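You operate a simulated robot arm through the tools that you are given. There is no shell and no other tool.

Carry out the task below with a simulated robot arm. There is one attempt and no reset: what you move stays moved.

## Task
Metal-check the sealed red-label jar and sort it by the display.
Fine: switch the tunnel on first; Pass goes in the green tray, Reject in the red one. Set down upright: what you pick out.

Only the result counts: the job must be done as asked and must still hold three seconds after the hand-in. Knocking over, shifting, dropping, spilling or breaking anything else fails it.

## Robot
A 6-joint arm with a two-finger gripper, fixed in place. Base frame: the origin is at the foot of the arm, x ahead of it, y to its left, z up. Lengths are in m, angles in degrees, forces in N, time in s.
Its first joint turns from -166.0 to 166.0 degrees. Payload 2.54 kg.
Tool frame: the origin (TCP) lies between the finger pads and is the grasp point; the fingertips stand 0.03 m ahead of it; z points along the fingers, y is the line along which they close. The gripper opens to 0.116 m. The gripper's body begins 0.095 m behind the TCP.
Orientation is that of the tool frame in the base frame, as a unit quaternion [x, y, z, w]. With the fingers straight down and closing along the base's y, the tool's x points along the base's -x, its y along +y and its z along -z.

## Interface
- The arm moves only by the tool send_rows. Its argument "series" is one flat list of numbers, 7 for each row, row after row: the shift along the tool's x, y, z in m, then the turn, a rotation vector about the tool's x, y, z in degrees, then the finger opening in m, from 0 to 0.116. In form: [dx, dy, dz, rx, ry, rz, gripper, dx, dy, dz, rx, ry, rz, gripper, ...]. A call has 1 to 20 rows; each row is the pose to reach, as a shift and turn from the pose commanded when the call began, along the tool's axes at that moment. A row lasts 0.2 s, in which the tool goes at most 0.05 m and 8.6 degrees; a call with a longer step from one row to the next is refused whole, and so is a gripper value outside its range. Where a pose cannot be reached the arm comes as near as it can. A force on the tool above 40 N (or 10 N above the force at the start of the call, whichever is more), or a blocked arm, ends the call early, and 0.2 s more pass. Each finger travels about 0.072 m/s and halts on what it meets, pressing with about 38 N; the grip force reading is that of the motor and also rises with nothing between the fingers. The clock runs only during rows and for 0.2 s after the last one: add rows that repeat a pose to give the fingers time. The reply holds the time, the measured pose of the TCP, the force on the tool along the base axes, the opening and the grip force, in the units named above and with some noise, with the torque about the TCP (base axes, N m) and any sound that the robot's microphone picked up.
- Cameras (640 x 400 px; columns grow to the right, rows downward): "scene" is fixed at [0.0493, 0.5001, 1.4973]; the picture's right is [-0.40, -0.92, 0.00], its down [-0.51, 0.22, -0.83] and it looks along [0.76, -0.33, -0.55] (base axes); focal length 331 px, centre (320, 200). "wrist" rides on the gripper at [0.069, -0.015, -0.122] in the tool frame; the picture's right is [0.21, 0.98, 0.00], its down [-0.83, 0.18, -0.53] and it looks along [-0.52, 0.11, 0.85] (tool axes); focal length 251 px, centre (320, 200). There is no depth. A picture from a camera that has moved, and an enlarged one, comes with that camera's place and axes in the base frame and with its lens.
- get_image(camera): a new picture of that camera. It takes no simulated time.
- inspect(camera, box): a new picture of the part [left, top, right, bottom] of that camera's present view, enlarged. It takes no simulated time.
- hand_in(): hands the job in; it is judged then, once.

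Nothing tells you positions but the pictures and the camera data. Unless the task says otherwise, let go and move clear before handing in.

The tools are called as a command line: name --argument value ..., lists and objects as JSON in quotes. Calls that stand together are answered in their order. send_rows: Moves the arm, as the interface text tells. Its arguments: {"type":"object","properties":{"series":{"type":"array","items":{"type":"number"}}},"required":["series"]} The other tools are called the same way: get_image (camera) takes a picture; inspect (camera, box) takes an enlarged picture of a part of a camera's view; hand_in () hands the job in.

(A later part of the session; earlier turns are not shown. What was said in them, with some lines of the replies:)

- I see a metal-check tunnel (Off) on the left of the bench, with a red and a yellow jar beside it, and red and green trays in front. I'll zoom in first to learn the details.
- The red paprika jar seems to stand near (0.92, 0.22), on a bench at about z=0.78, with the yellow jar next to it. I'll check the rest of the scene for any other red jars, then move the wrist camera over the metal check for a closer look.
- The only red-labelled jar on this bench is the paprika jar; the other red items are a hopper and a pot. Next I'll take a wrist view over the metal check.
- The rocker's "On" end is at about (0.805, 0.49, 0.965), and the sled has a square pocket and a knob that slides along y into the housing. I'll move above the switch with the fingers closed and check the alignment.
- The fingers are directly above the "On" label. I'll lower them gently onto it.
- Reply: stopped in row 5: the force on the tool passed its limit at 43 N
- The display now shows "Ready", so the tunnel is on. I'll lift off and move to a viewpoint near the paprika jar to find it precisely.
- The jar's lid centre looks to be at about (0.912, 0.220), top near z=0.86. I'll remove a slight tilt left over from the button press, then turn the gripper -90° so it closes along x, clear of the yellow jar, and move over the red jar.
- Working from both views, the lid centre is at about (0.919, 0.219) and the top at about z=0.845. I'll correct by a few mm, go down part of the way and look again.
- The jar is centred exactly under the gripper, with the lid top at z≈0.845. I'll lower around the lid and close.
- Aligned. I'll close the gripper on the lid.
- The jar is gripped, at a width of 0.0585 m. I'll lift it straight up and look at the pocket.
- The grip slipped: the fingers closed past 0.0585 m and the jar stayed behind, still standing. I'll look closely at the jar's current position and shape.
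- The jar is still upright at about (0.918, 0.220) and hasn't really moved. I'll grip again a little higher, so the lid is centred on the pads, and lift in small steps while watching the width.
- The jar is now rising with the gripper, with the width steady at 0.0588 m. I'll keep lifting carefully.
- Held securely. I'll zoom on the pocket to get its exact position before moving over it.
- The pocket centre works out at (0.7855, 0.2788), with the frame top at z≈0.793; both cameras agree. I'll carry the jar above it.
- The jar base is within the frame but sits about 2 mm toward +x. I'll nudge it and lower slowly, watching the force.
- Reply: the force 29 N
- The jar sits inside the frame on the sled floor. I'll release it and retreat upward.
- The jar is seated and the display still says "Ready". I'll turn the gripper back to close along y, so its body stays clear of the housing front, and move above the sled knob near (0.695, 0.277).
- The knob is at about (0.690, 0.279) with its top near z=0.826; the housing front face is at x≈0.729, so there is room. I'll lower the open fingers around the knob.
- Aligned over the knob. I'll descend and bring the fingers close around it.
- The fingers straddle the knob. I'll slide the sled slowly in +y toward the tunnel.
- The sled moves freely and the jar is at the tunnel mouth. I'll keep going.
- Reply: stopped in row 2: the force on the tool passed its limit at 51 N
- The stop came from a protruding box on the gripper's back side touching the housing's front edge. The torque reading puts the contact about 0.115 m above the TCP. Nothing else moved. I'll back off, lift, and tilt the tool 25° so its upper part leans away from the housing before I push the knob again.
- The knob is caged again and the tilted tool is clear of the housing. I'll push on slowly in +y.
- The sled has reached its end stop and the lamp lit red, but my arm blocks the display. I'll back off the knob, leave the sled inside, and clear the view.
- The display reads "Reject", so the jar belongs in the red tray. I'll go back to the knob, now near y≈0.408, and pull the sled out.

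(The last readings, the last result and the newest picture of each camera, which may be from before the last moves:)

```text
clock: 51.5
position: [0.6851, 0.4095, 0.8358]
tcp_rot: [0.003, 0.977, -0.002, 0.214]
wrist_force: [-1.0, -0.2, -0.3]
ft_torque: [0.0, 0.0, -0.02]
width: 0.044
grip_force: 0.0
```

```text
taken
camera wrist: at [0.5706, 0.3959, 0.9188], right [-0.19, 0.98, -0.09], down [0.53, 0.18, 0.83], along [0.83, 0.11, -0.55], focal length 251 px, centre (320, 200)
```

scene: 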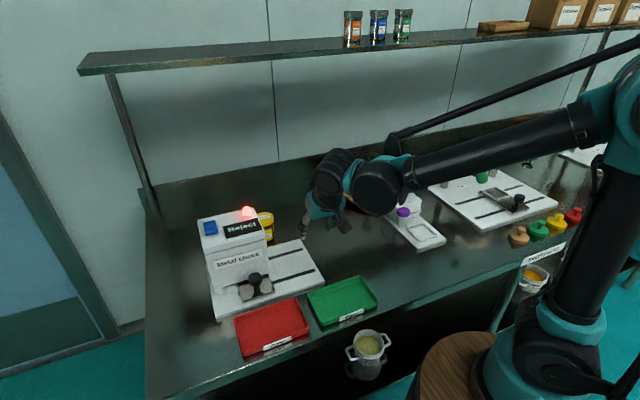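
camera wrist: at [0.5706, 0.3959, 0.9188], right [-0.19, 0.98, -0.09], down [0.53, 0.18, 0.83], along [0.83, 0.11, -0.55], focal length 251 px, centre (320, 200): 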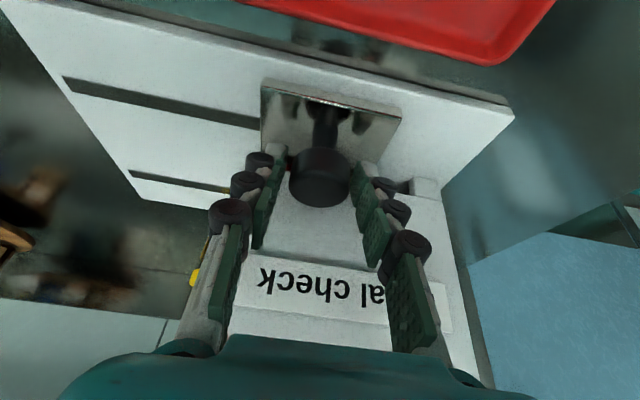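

send_rows --series '[0, -0.004, 0, 0, 0, 0, 0.044, 0, -0.008, 0, 0, 0, 0, 0.044, 0, -0.013, 0, 0, 0, 0, 0.044, 0, -0.019, 0, 0, 0, 0, 0.044, 0, -0.026, 0, 0, 0, 0, 0.044, 0, -0.033, 0, 0, 0, 0, 0.044, 0, -0.04, 0, 0, 0, 0, 0.044, 0, -0.047, 0, 0, 0, 0, 0.044, 0, -0.054, 0, 0, 0, 0, 0.044, 0, -0.061, 0, 0, 0, 0, 0.044, 0, -0.068, 0, 0, 0, 0, 0.044, 0, -0.075, 0, 0, 0, 0, 0.044, 0, -0.082, 0, 0, 0, 0, 0.044, 0, -0.089, 0, 0, 0, 0, 0.044, 0, -0.096, 0, 0, 0, 0, 0.044, 0, -0.103, 0, 0, 0, 0, 0.044, 0, -0.11, 0, 0, 0, 0, 0.044, 0, -0.115, 0, 0, 0, 0, 0.044, 0, -0.12, 0, 0, 0, 0, 0.044]'

get_image --camera "wrist"

inspect --camera "scene" --box '[190, 190, 340, 320]'

```text
clock: 55.5
position: [0.6856, 0.2907, 0.8372]
tcp_rot: [0.002, 0.977, 0.0, 0.214]
wrist_force: [-0.4, -0.4, 0.3]
ft_torque: [-0.01, -0.05, -0.02]
width: 0.0442
grip_force: 0.0
```

```text
taken
camera wrist: at [0.5699, 0.2764, 0.9186], right [-0.19, 0.98, -0.09], down [0.53, 0.18, 0.83], along [0.83, 0.11, -0.55], focal length 251 px, centre (320, 200)
```

wrist: 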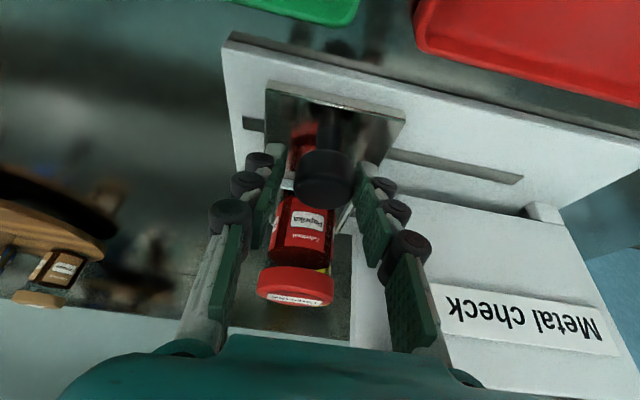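

```text
3.08 times, centred on (265, 255) of scene
camera zoom: at [0.0493, 0.5001, 1.4973], right [-0.4, -0.92, 0.0], down [-0.51, 0.22, -0.83], along [0.76, -0.33, -0.55], focal length 1020 px, centre (489, 31)
```

zoom: 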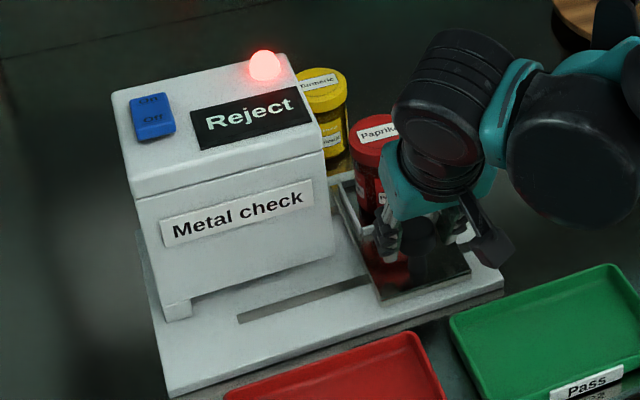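

send_rows --series '[0, -0.005, 0, 0, 0, 0, 0.044, 0, -0.009, 0, 0, 0, 0, 0.044, 0, -0.013, 0, 0, 0, 0, 0.044, 0, -0.015, 0, 0, 0, 0, 0.044, 0, -0.015, 0, 0, 0, 0, 0.044]'

inspect --camera "scene" --box '[190, 190, 340, 320]'

```text
clock: 56.7
position: [0.6845, 0.2756, 0.8377]
tcp_rot: [0.003, 0.977, -0.001, 0.213]
wrist_force: [-0.3, 0.4, 0.4]
ft_torque: [0.03, 0.04, 0.02]
width: 0.044
grip_force: 0.0
```

```text
3.08 times, centred on (265, 255) of scene
camera zoom: at [0.0493, 0.5001, 1.4973], right [-0.4, -0.92, 0.0], down [-0.51, 0.22, -0.83], along [0.76, -0.33, -0.55], focal length 1020 px, centre (489, 31)
```

zoom: 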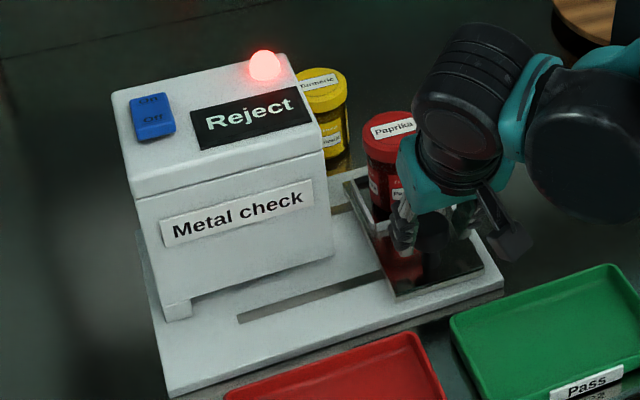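

The sled is back at its start and the jar is standing in the pocket. I'll release the knob, rise, straighten the tool and move above the jar.

send_rows --series '[0, 0.002, 0, 0, 0, 0, 0.055, 0, 0.002, 0, 0, 0, 0, 0.065, -0.0105, 0.002, -0.0227, 0, 0, 0, 0.065, -0.021, 0.002, -0.0454, 0, 0, 0, 0.065, -0.0357, 0.002, -0.0772, 0, 0, 0, 0.07, -0.0462, 0.002, -0.0998, 0, 0, 0, 0.08, -0.0545, 0.002, -0.118, 0, 0, 0, 0.085, -0.0545, 0.002, -0.118, 0, 8.2, 0, 0.085, -0.0545, 0.002, -0.118, 0, 16.4, 0, 0.085, -0.0545, 0.002, -0.118, 0, 24.7, 0, 0.085, -0.0545, 0.002, -0.118, 0, 24.7, 0, 0.085]'

get_image --camera "wrist"

inspect --camera "scene" --box '[190, 190, 340, 320]'

```text
clock: 59.1
position: [0.6859, 0.2784, 0.9668]
tcp_rot: [0.003, 1.0, -0.001, 0.0]
wrist_force: [0.1, 0.1, 0.3]
ft_torque: [0.0, 0.03, 0.01]
width: 0.0853
grip_force: 0.1
```

```text
taken
camera wrist: at [0.615, 0.2637, 1.0897], right [-0.21, 0.98, 0.0], down [0.83, 0.18, 0.53], along [0.52, 0.11, -0.85], focal length 251 px, centre (320, 200)
```

wrist: 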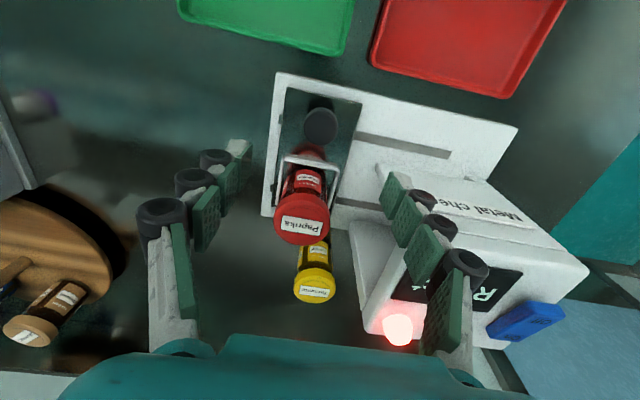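

```text
3.08 times, centred on (265, 255) of scene
camera zoom: at [0.0493, 0.5001, 1.4973], right [-0.4, -0.92, 0.0], down [-0.51, 0.22, -0.83], along [0.76, -0.33, -0.55], focal length 1020 px, centre (489, 31)
```

zoom: 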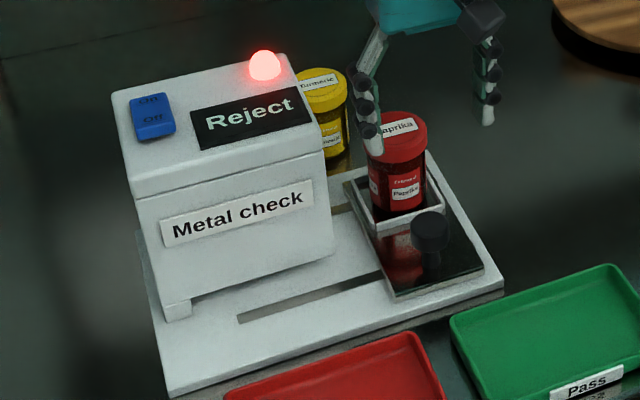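

send_rows --series '[-0.03, 0, 0, 0, 0, 0, 0.085, -0.06, 0, 0, 0, 0, 0, 0.085, -0.085, 0, 0, 0, 0, 0, 0.085, -0.097, 0, 0, 0, 0, 0, 0.085, -0.097, 0, 0, 0, 0, 0, 0.085]'

get_image --camera "wrist"

inspect --camera "wrist" --box '[240, 90, 400, 210]'

```text
clock: 60.3
position: [0.7822, 0.2787, 0.9661]
tcp_rot: [0.003, 1.0, 0.0, 0.0]
wrist_force: [0.5, 0.2, 0.4]
ft_torque: [0.01, 0.01, -0.01]
width: 0.0848
grip_force: 0.0
```

```text
taken
camera wrist: at [0.7126, 0.2643, 1.0889], right [-0.21, 0.98, 0.0], down [0.83, 0.18, 0.53], along [0.52, 0.11, -0.85], focal length 251 px, centre (320, 200)
```

wrist: 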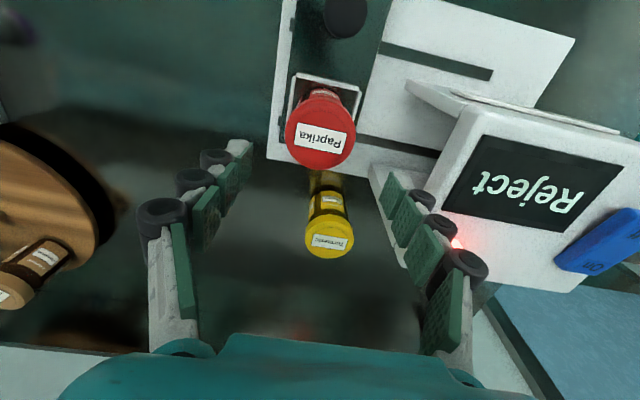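

```text
3.33 times, centred on (320, 150) of wrist
camera zoom: at [0.7126, 0.2643, 1.0889], right [-0.21, 0.98, 0.0], down [0.83, 0.18, 0.53], along [0.52, 0.11, -0.85], focal length 838 px, centre (320, 367)
```

zoom: 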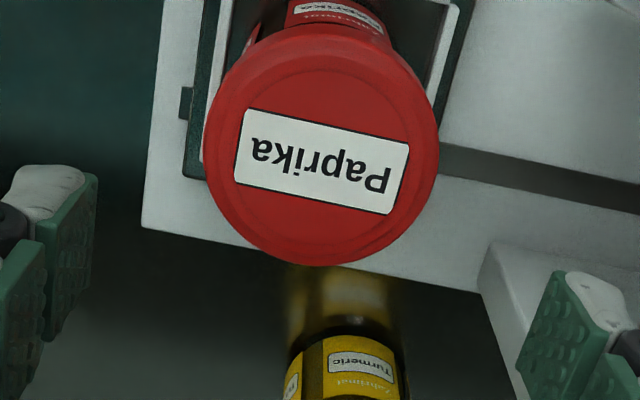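

Aligned over the jar in the pocket, and "Reject" is clearly readable. I'll lower and grip the lid at the height that worked before.

send_rows --series '[0, 0.001, 0.03, 0, 0, 0, 0.085, 0, 0.001, 0.06, 0, 0, 0, 0.085, 0, 0.001, 0.085, 0, 0, 0, 0.085, 0, 0.001, 0.099, 0, 0, 0, 0.085, 0, 0.001, 0.1, 0, 0, 0, 0.085, 0, 0.001, 0.1, 0, 0, 0, 0.07, 0, 0.001, 0.1, 0, 0, 0, 0.055, 0, 0.001, 0.1, 0, 0, 0, 0.04, 0, 0.001, 0.1, 0, 0, 0, 0.03, 0, 0.001, 0.1, 0, 0, 0, 0.03]'

get_image --camera "wrist"

inspect --camera "scene" --box '[230, 180, 350, 300]'

```text
clock: 62.5
position: [0.7836, 0.2765, 0.8667]
tcp_rot: [0.002, 1.0, 0.0, 0.0]
wrist_force: [0.5, 1.4, 2.4]
ft_torque: [0.04, -0.03, 0.0]
width: 0.0589
grip_force: 37.7
```

```text
taken
camera wrist: at [0.7127, 0.2633, 0.9894], right [-0.21, 0.98, 0.0], down [0.83, 0.18, 0.53], along [0.52, 0.11, -0.85], focal length 251 px, centre (320, 200)
```

wrist: 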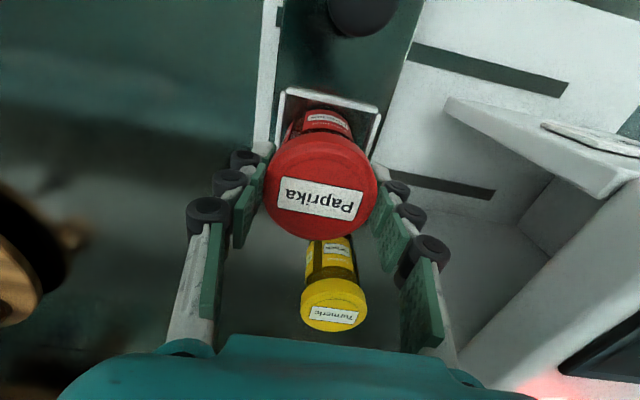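

```text
3.33 times, centred on (290, 240) of scene
camera zoom: at [0.0493, 0.5001, 1.4973], right [-0.4, -0.92, 0.0], down [-0.51, 0.22, -0.83], along [0.76, -0.33, -0.55], focal length 1105 px, centre (420, 67)
```

zoom: 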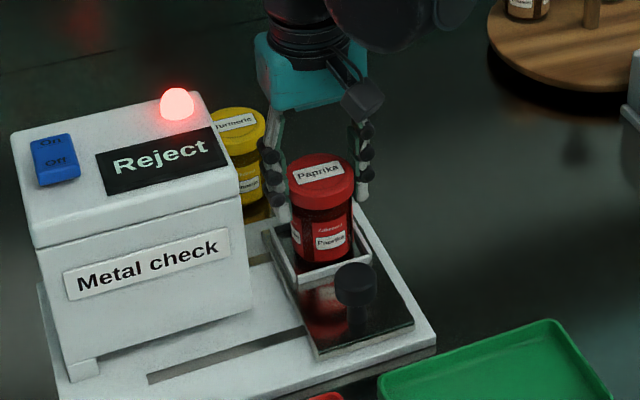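

Gripped at a width of 0.0589 m. I'll lift slowly.

send_rows --series '[0, 0, -0.002, 0, 0, 0, 0.03, 0, 0, -0.004, 0, 0, 0, 0.03, 0, 0, -0.007, 0, 0, 0, 0.03, 0, 0, -0.012, 0, 0, 0, 0.03, 0, 0, -0.022, 0, 0, 0, 0.03, 0, 0, -0.034, 0, 0, 0, 0.03, 0, 0, -0.048, 0, 0, 0, 0.03, 0, 0, -0.063, 0, 0, 0, 0.03, 0, 0, -0.078, 0, 0, 0, 0.03, 0, 0, -0.09, 0, 0, 0, 0.03, 0, 0, -0.095, 0, 0, 0, 0.03]'

get_image --camera "wrist"

inspect --camera "scene" --box '[190, 160, 370, 320]'

```text
clock: 64.9
position: [0.7819, 0.2794, 0.9618]
tcp_rot: [0.002, 1.0, -0.001, 0.001]
wrist_force: [-0.4, 1.0, -1.5]
ft_torque: [0.0, 0.01, 0.01]
width: 0.0586
grip_force: 37.8
```

```text
taken
camera wrist: at [0.7127, 0.265, 1.0837], right [-0.21, 0.98, 0.0], down [0.83, 0.18, 0.53], along [0.52, 0.11, -0.85], focal length 251 px, centre (320, 200)
```

wrist: 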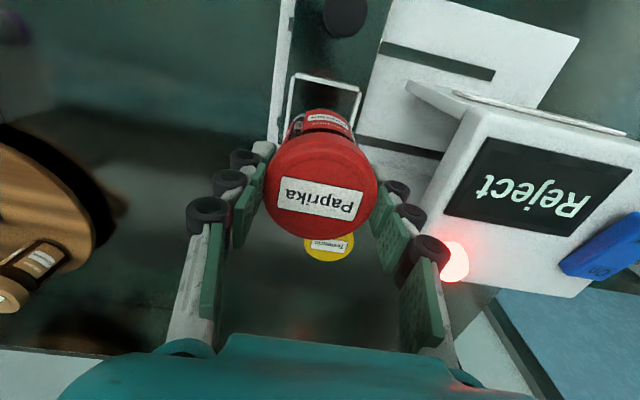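

```text
2.50 times, centred on (280, 240) of scene
camera zoom: at [0.0493, 0.5001, 1.4973], right [-0.4, -0.92, 0.0], down [-0.51, 0.22, -0.83], along [0.76, -0.33, -0.55], focal length 828 px, centre (420, 100)
```

zoom: 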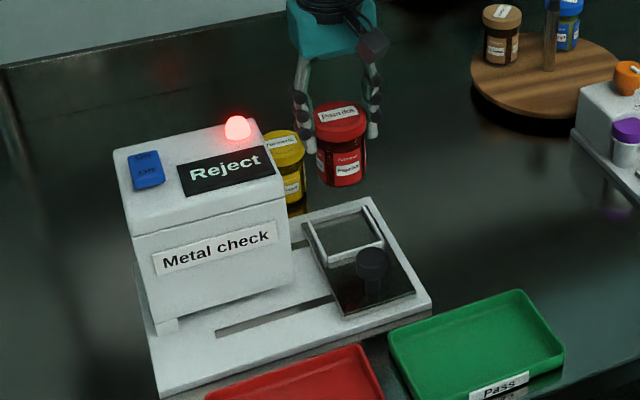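

The jar is held. I'll carry it out over the front first, then across to above the red tray.

send_rows --series '[0.015, 0, 0, 0, 0, 0, 0.03, 0.04, 0, 0, 0, 0, 0, 0.03, 0.07, 0, 0, 0, 0, 0, 0.03, 0.1, 0, 0, 0, 0, 0, 0.03, 0.13, 0, 0, 0, 0, 0, 0.03, 0.16, 0.005, 0, 0, 0, 0, 0.03, 0.185, 0.02, 0, 0, 0, 0, 0.03, 0.205, 0.045, 0, 0, 0, 0, 0.03, 0.214, 0.075, 0, 0, 0, 0, 0.03, 0.214, 0.1, 0, 0, 0, 0, 0.03, 0.214, 0.12, 0, 0, 0, 0, 0.03, 0.214, 0.1265, 0, 0, 0, 0, 0.03, 0.214, 0.1265, 0, 0, 0, 0, 0.03]'

get_image --camera "wrist"

get_image --camera "scene"

```text
clock: 67.7
position: [0.5711, 0.4069, 0.9626]
tcp_rot: [0.003, 1.0, 0.0, 0.001]
wrist_force: [0.0, 0.9, -0.7]
ft_torque: [0.02, 0.02, 0.01]
width: 0.0583
grip_force: 38.7
```

```text
taken
camera wrist: at [0.4998, 0.3927, 1.0839], right [-0.21, 0.98, 0.0], down [0.83, 0.18, 0.53], along [0.52, 0.11, -0.85], focal length 251 px, centre (320, 200)
```

wrist: 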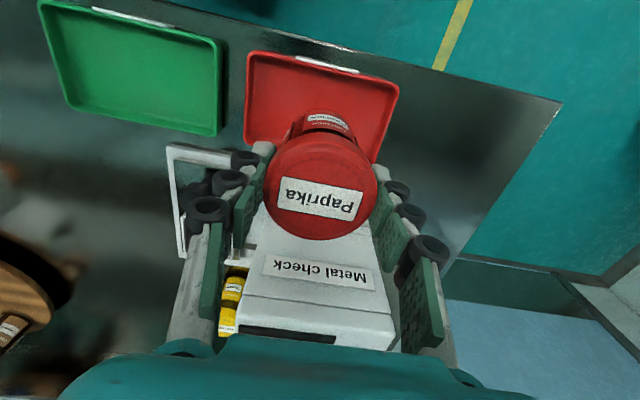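

```text
taken
```

scene: 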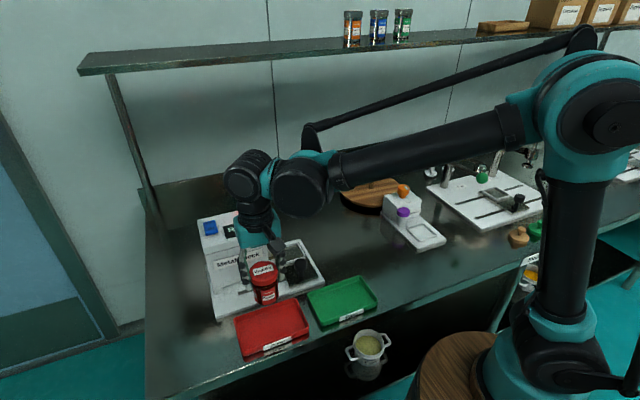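

Over the red tray centre, about (0.571, 0.405). I'll lower it.

send_rows --series '[0, -0.001, 0.02, 0, 0, 0, 0.03, 0, -0.001, 0.045, 0, 0, 0, 0.03, 0, -0.001, 0.07, 0, 0, 0, 0.03, 0, -0.001, 0.09, 0, 0, 0, 0.03, 0, -0.001, 0.104, 0, 0, 0, 0.03, 0, -0.001, 0.104, 0, 0, 0, 0.03]'

get_image --camera "wrist"

inspect --camera "scene" --box '[210, 240, 330, 370]'

```text
clock: 69.1
position: [0.5693, 0.4048, 0.8586]
tcp_rot: [0.003, 1.0, -0.001, 0.0]
wrist_force: [-0.7, 0.0, -1.0]
ft_torque: [0.01, -0.02, 0.01]
width: 0.0589
grip_force: 38.4
```

```text
taken
camera wrist: at [0.4991, 0.3906, 0.9796], right [-0.21, 0.98, 0.0], down [0.83, 0.18, 0.53], along [0.52, 0.11, -0.85], focal length 251 px, centre (320, 200)
```

wrist: 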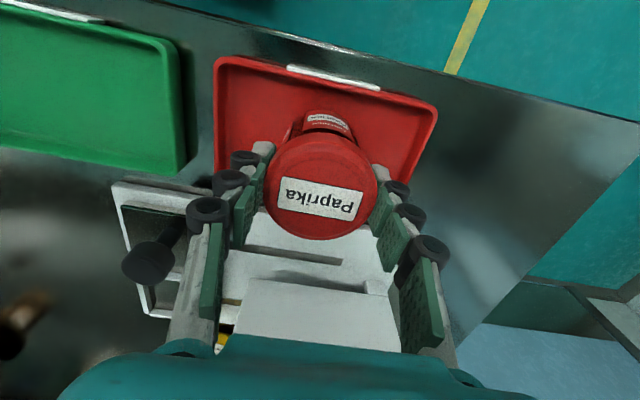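

```text
3.08 times, centred on (270, 305) of scene
camera zoom: at [0.0493, 0.5001, 1.4973], right [-0.4, -0.92, 0.0], down [-0.51, 0.22, -0.83], along [0.76, -0.33, -0.55], focal length 1020 px, centre (474, -123)
```

zoom: 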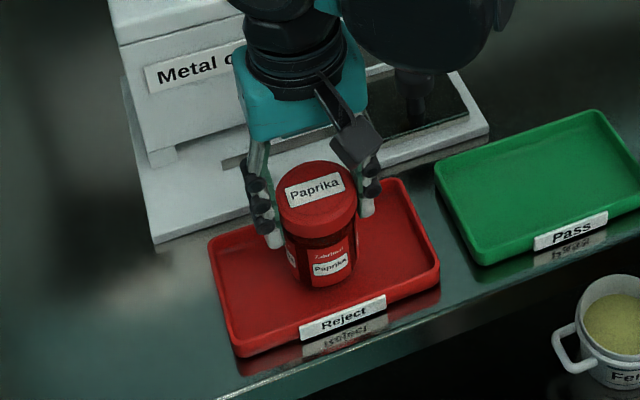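

send_rows --series '[0, 0, 0.003, 0, 0, 0, 0.03, 0, 0, 0.006, 0, 0, 0, 0.03, 0, 0, 0.009, 0, 0, 0, 0.03, 0, 0, 0.011, 0, 0, 0, 0.03]'

inspect --camera "scene" --box '[240, 270, 310, 350]'

```text
clock: 70.1
position: [0.5691, 0.4052, 0.8472]
tcp_rot: [0.003, 1.0, 0.0, 0.0]
wrist_force: [0.4, -0.1, -1.2]
ft_torque: [-0.01, 0.02, 0.01]
width: 0.0586
grip_force: 38.5
```

```text
5.00 times, centred on (275, 310) of scene
camera zoom: at [0.0493, 0.5001, 1.4973], right [-0.4, -0.92, 0.0], down [-0.51, 0.22, -0.83], along [0.76, -0.33, -0.55], focal length 1657 px, centre (545, -350)
```

zoom: 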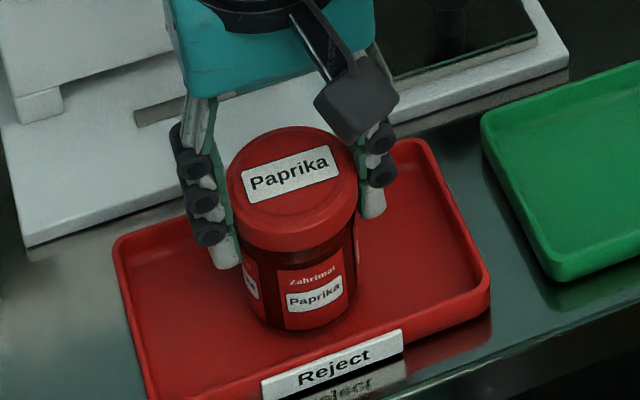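

send_rows --series '[0, 0, 0.0015, 0, 0, 0, 0.03, 0, 0, 0.003, 0, 0, 0, 0.03, 0, 0, 0.0045, 0, 0, 0, 0.03]'

```text
clock: 70.9
position: [0.5697, 0.4057, 0.8414]
tcp_rot: [0.003, 1.0, 0.0, 0.0]
wrist_force: [0.3, -1.4, 28.2]
ft_torque: [-0.04, -0.03, 0.01]
width: 0.0588
grip_force: 37.8
```

The jar is firmly on the tray floor. I'll release it and rise clear.

send_rows --series '[0, 0, -0.001, 0, 0, 0, 0.06, 0, 0, -0.001, 0, 0, 0, 0.07, 0, 0, -0.001, 0, 0, 0, 0.08, 0, 0, -0.001, 0, 0, 0, 0.085, 0, 0, -0.001, 0, 0, 0, 0.085, 0, 0, -0.012, 0, 0, 0, 0.085, 0, 0, -0.035, 0, 0, 0, 0.085, 0, 0, -0.07, 0, 0, 0, 0.085, 0, 0, -0.11, 0, 0, 0, 0.085, 0, 0, -0.15, 0, 0, 0, 0.085, 0, 0, -0.19, 0, 0, 0, 0.085, 0, 0, -0.19, 0, 0, 0, 0.085]'

get_image --camera "scene"

get_image --camera "wrist"

```text
clock: 73.5
position: [0.568, 0.4061, 1.0329]
tcp_rot: [0.002, 1.0, -0.001, 0.001]
wrist_force: [0.2, -0.5, -0.1]
ft_torque: [-0.02, 0.01, 0.0]
width: 0.0852
grip_force: 0.1
```

```text
taken
```

scene: 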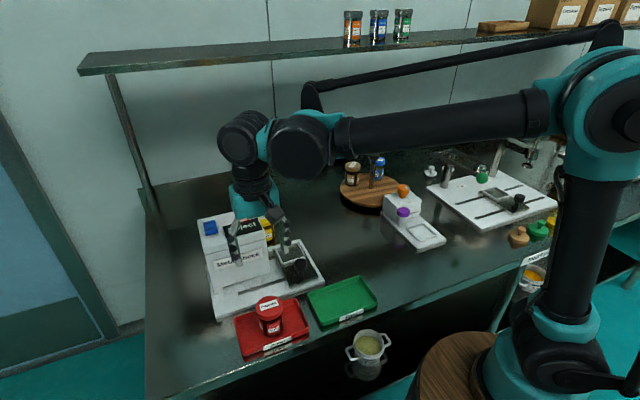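

```text
taken
camera wrist: at [0.4983, 0.3914, 1.1554], right [-0.21, 0.98, 0.0], down [0.83, 0.18, 0.53], along [0.52, 0.11, -0.85], focal length 251 px, centre (320, 200)
```

wrist: 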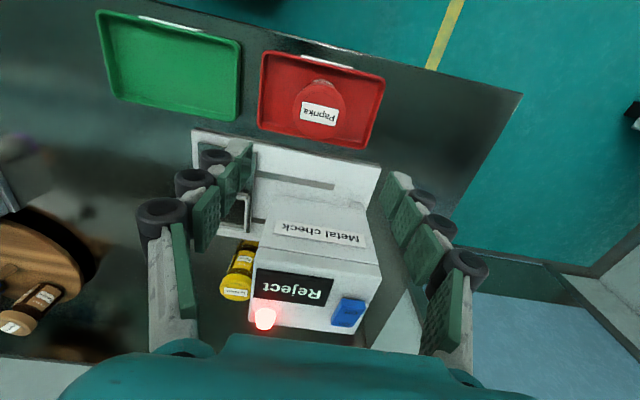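

The jar stands upright in the red tray and the arm is clear. One last close check before I hand in.

inspect --camera "scene" --box '[200, 270, 390, 390]'

inspect --camera "wrist" --box '[190, 30, 400, 340]'

```text
3.33 times, centred on (295, 330) of scene
camera zoom: at [0.0493, 0.5001, 1.4973], right [-0.4, -0.92, 0.0], down [-0.51, 0.22, -0.83], along [0.76, -0.33, -0.55], focal length 1105 px, centre (403, -233)
```

zoom: 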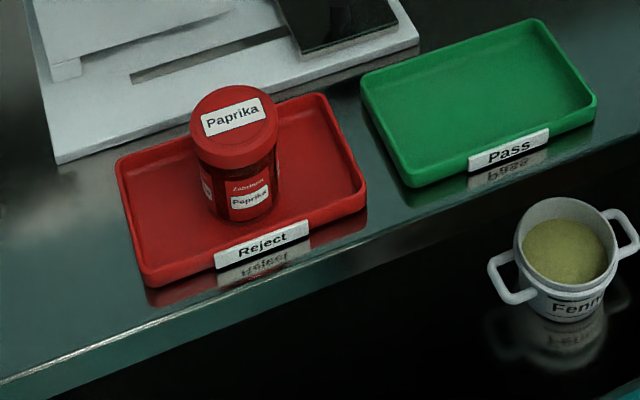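

```text
1.29 times, centred on (295, 185) of wrist
camera zoom: at [0.4983, 0.3914, 1.1554], right [-0.21, 0.98, 0.0], down [0.83, 0.18, 0.53], along [0.52, 0.11, -0.85], focal length 324 px, centre (352, 219)
```

zoom: 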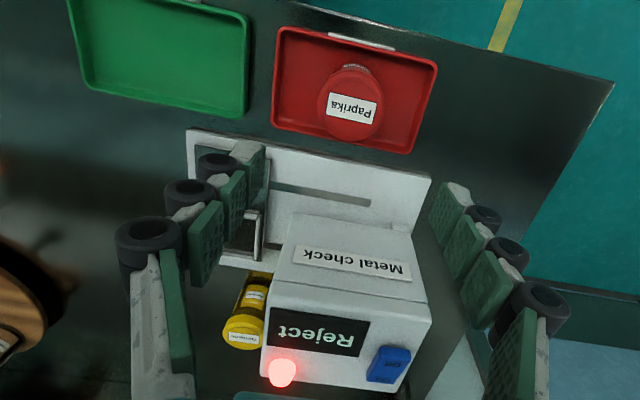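

The paprika jar is upright in the red tray, matching the "Reject" reading. The yellow jar, both trays and the metal check look unmoved, so I'm handing in.

hand_in

```text
The job is handed in.
```

The paprika jar (the red-label one) was metal-checked and is standing upright in the red tray. The tunnel was switched on first and showed "Ready". After the jar went through, it showed "Reject" with the red lamp lit. I've handed the job in but don't have a verdict on it.

Two things went wrong along the way:
- **First grip slipped:** my first grip on the lid slipped off as I lifted. The jar stayed standing, and I gripped it again slightly higher.
- **Touched the housing:** while I was pushing the sled in, the back of the gripper hit the front edge of the metal check. The arm stopped at 51 N. I backed off and tilted the tool to finish the push.

In the final pictures the yellow jar, both trays and the metal check look unmoved. The sled is back at about its starting position, and the tunnel is still on.
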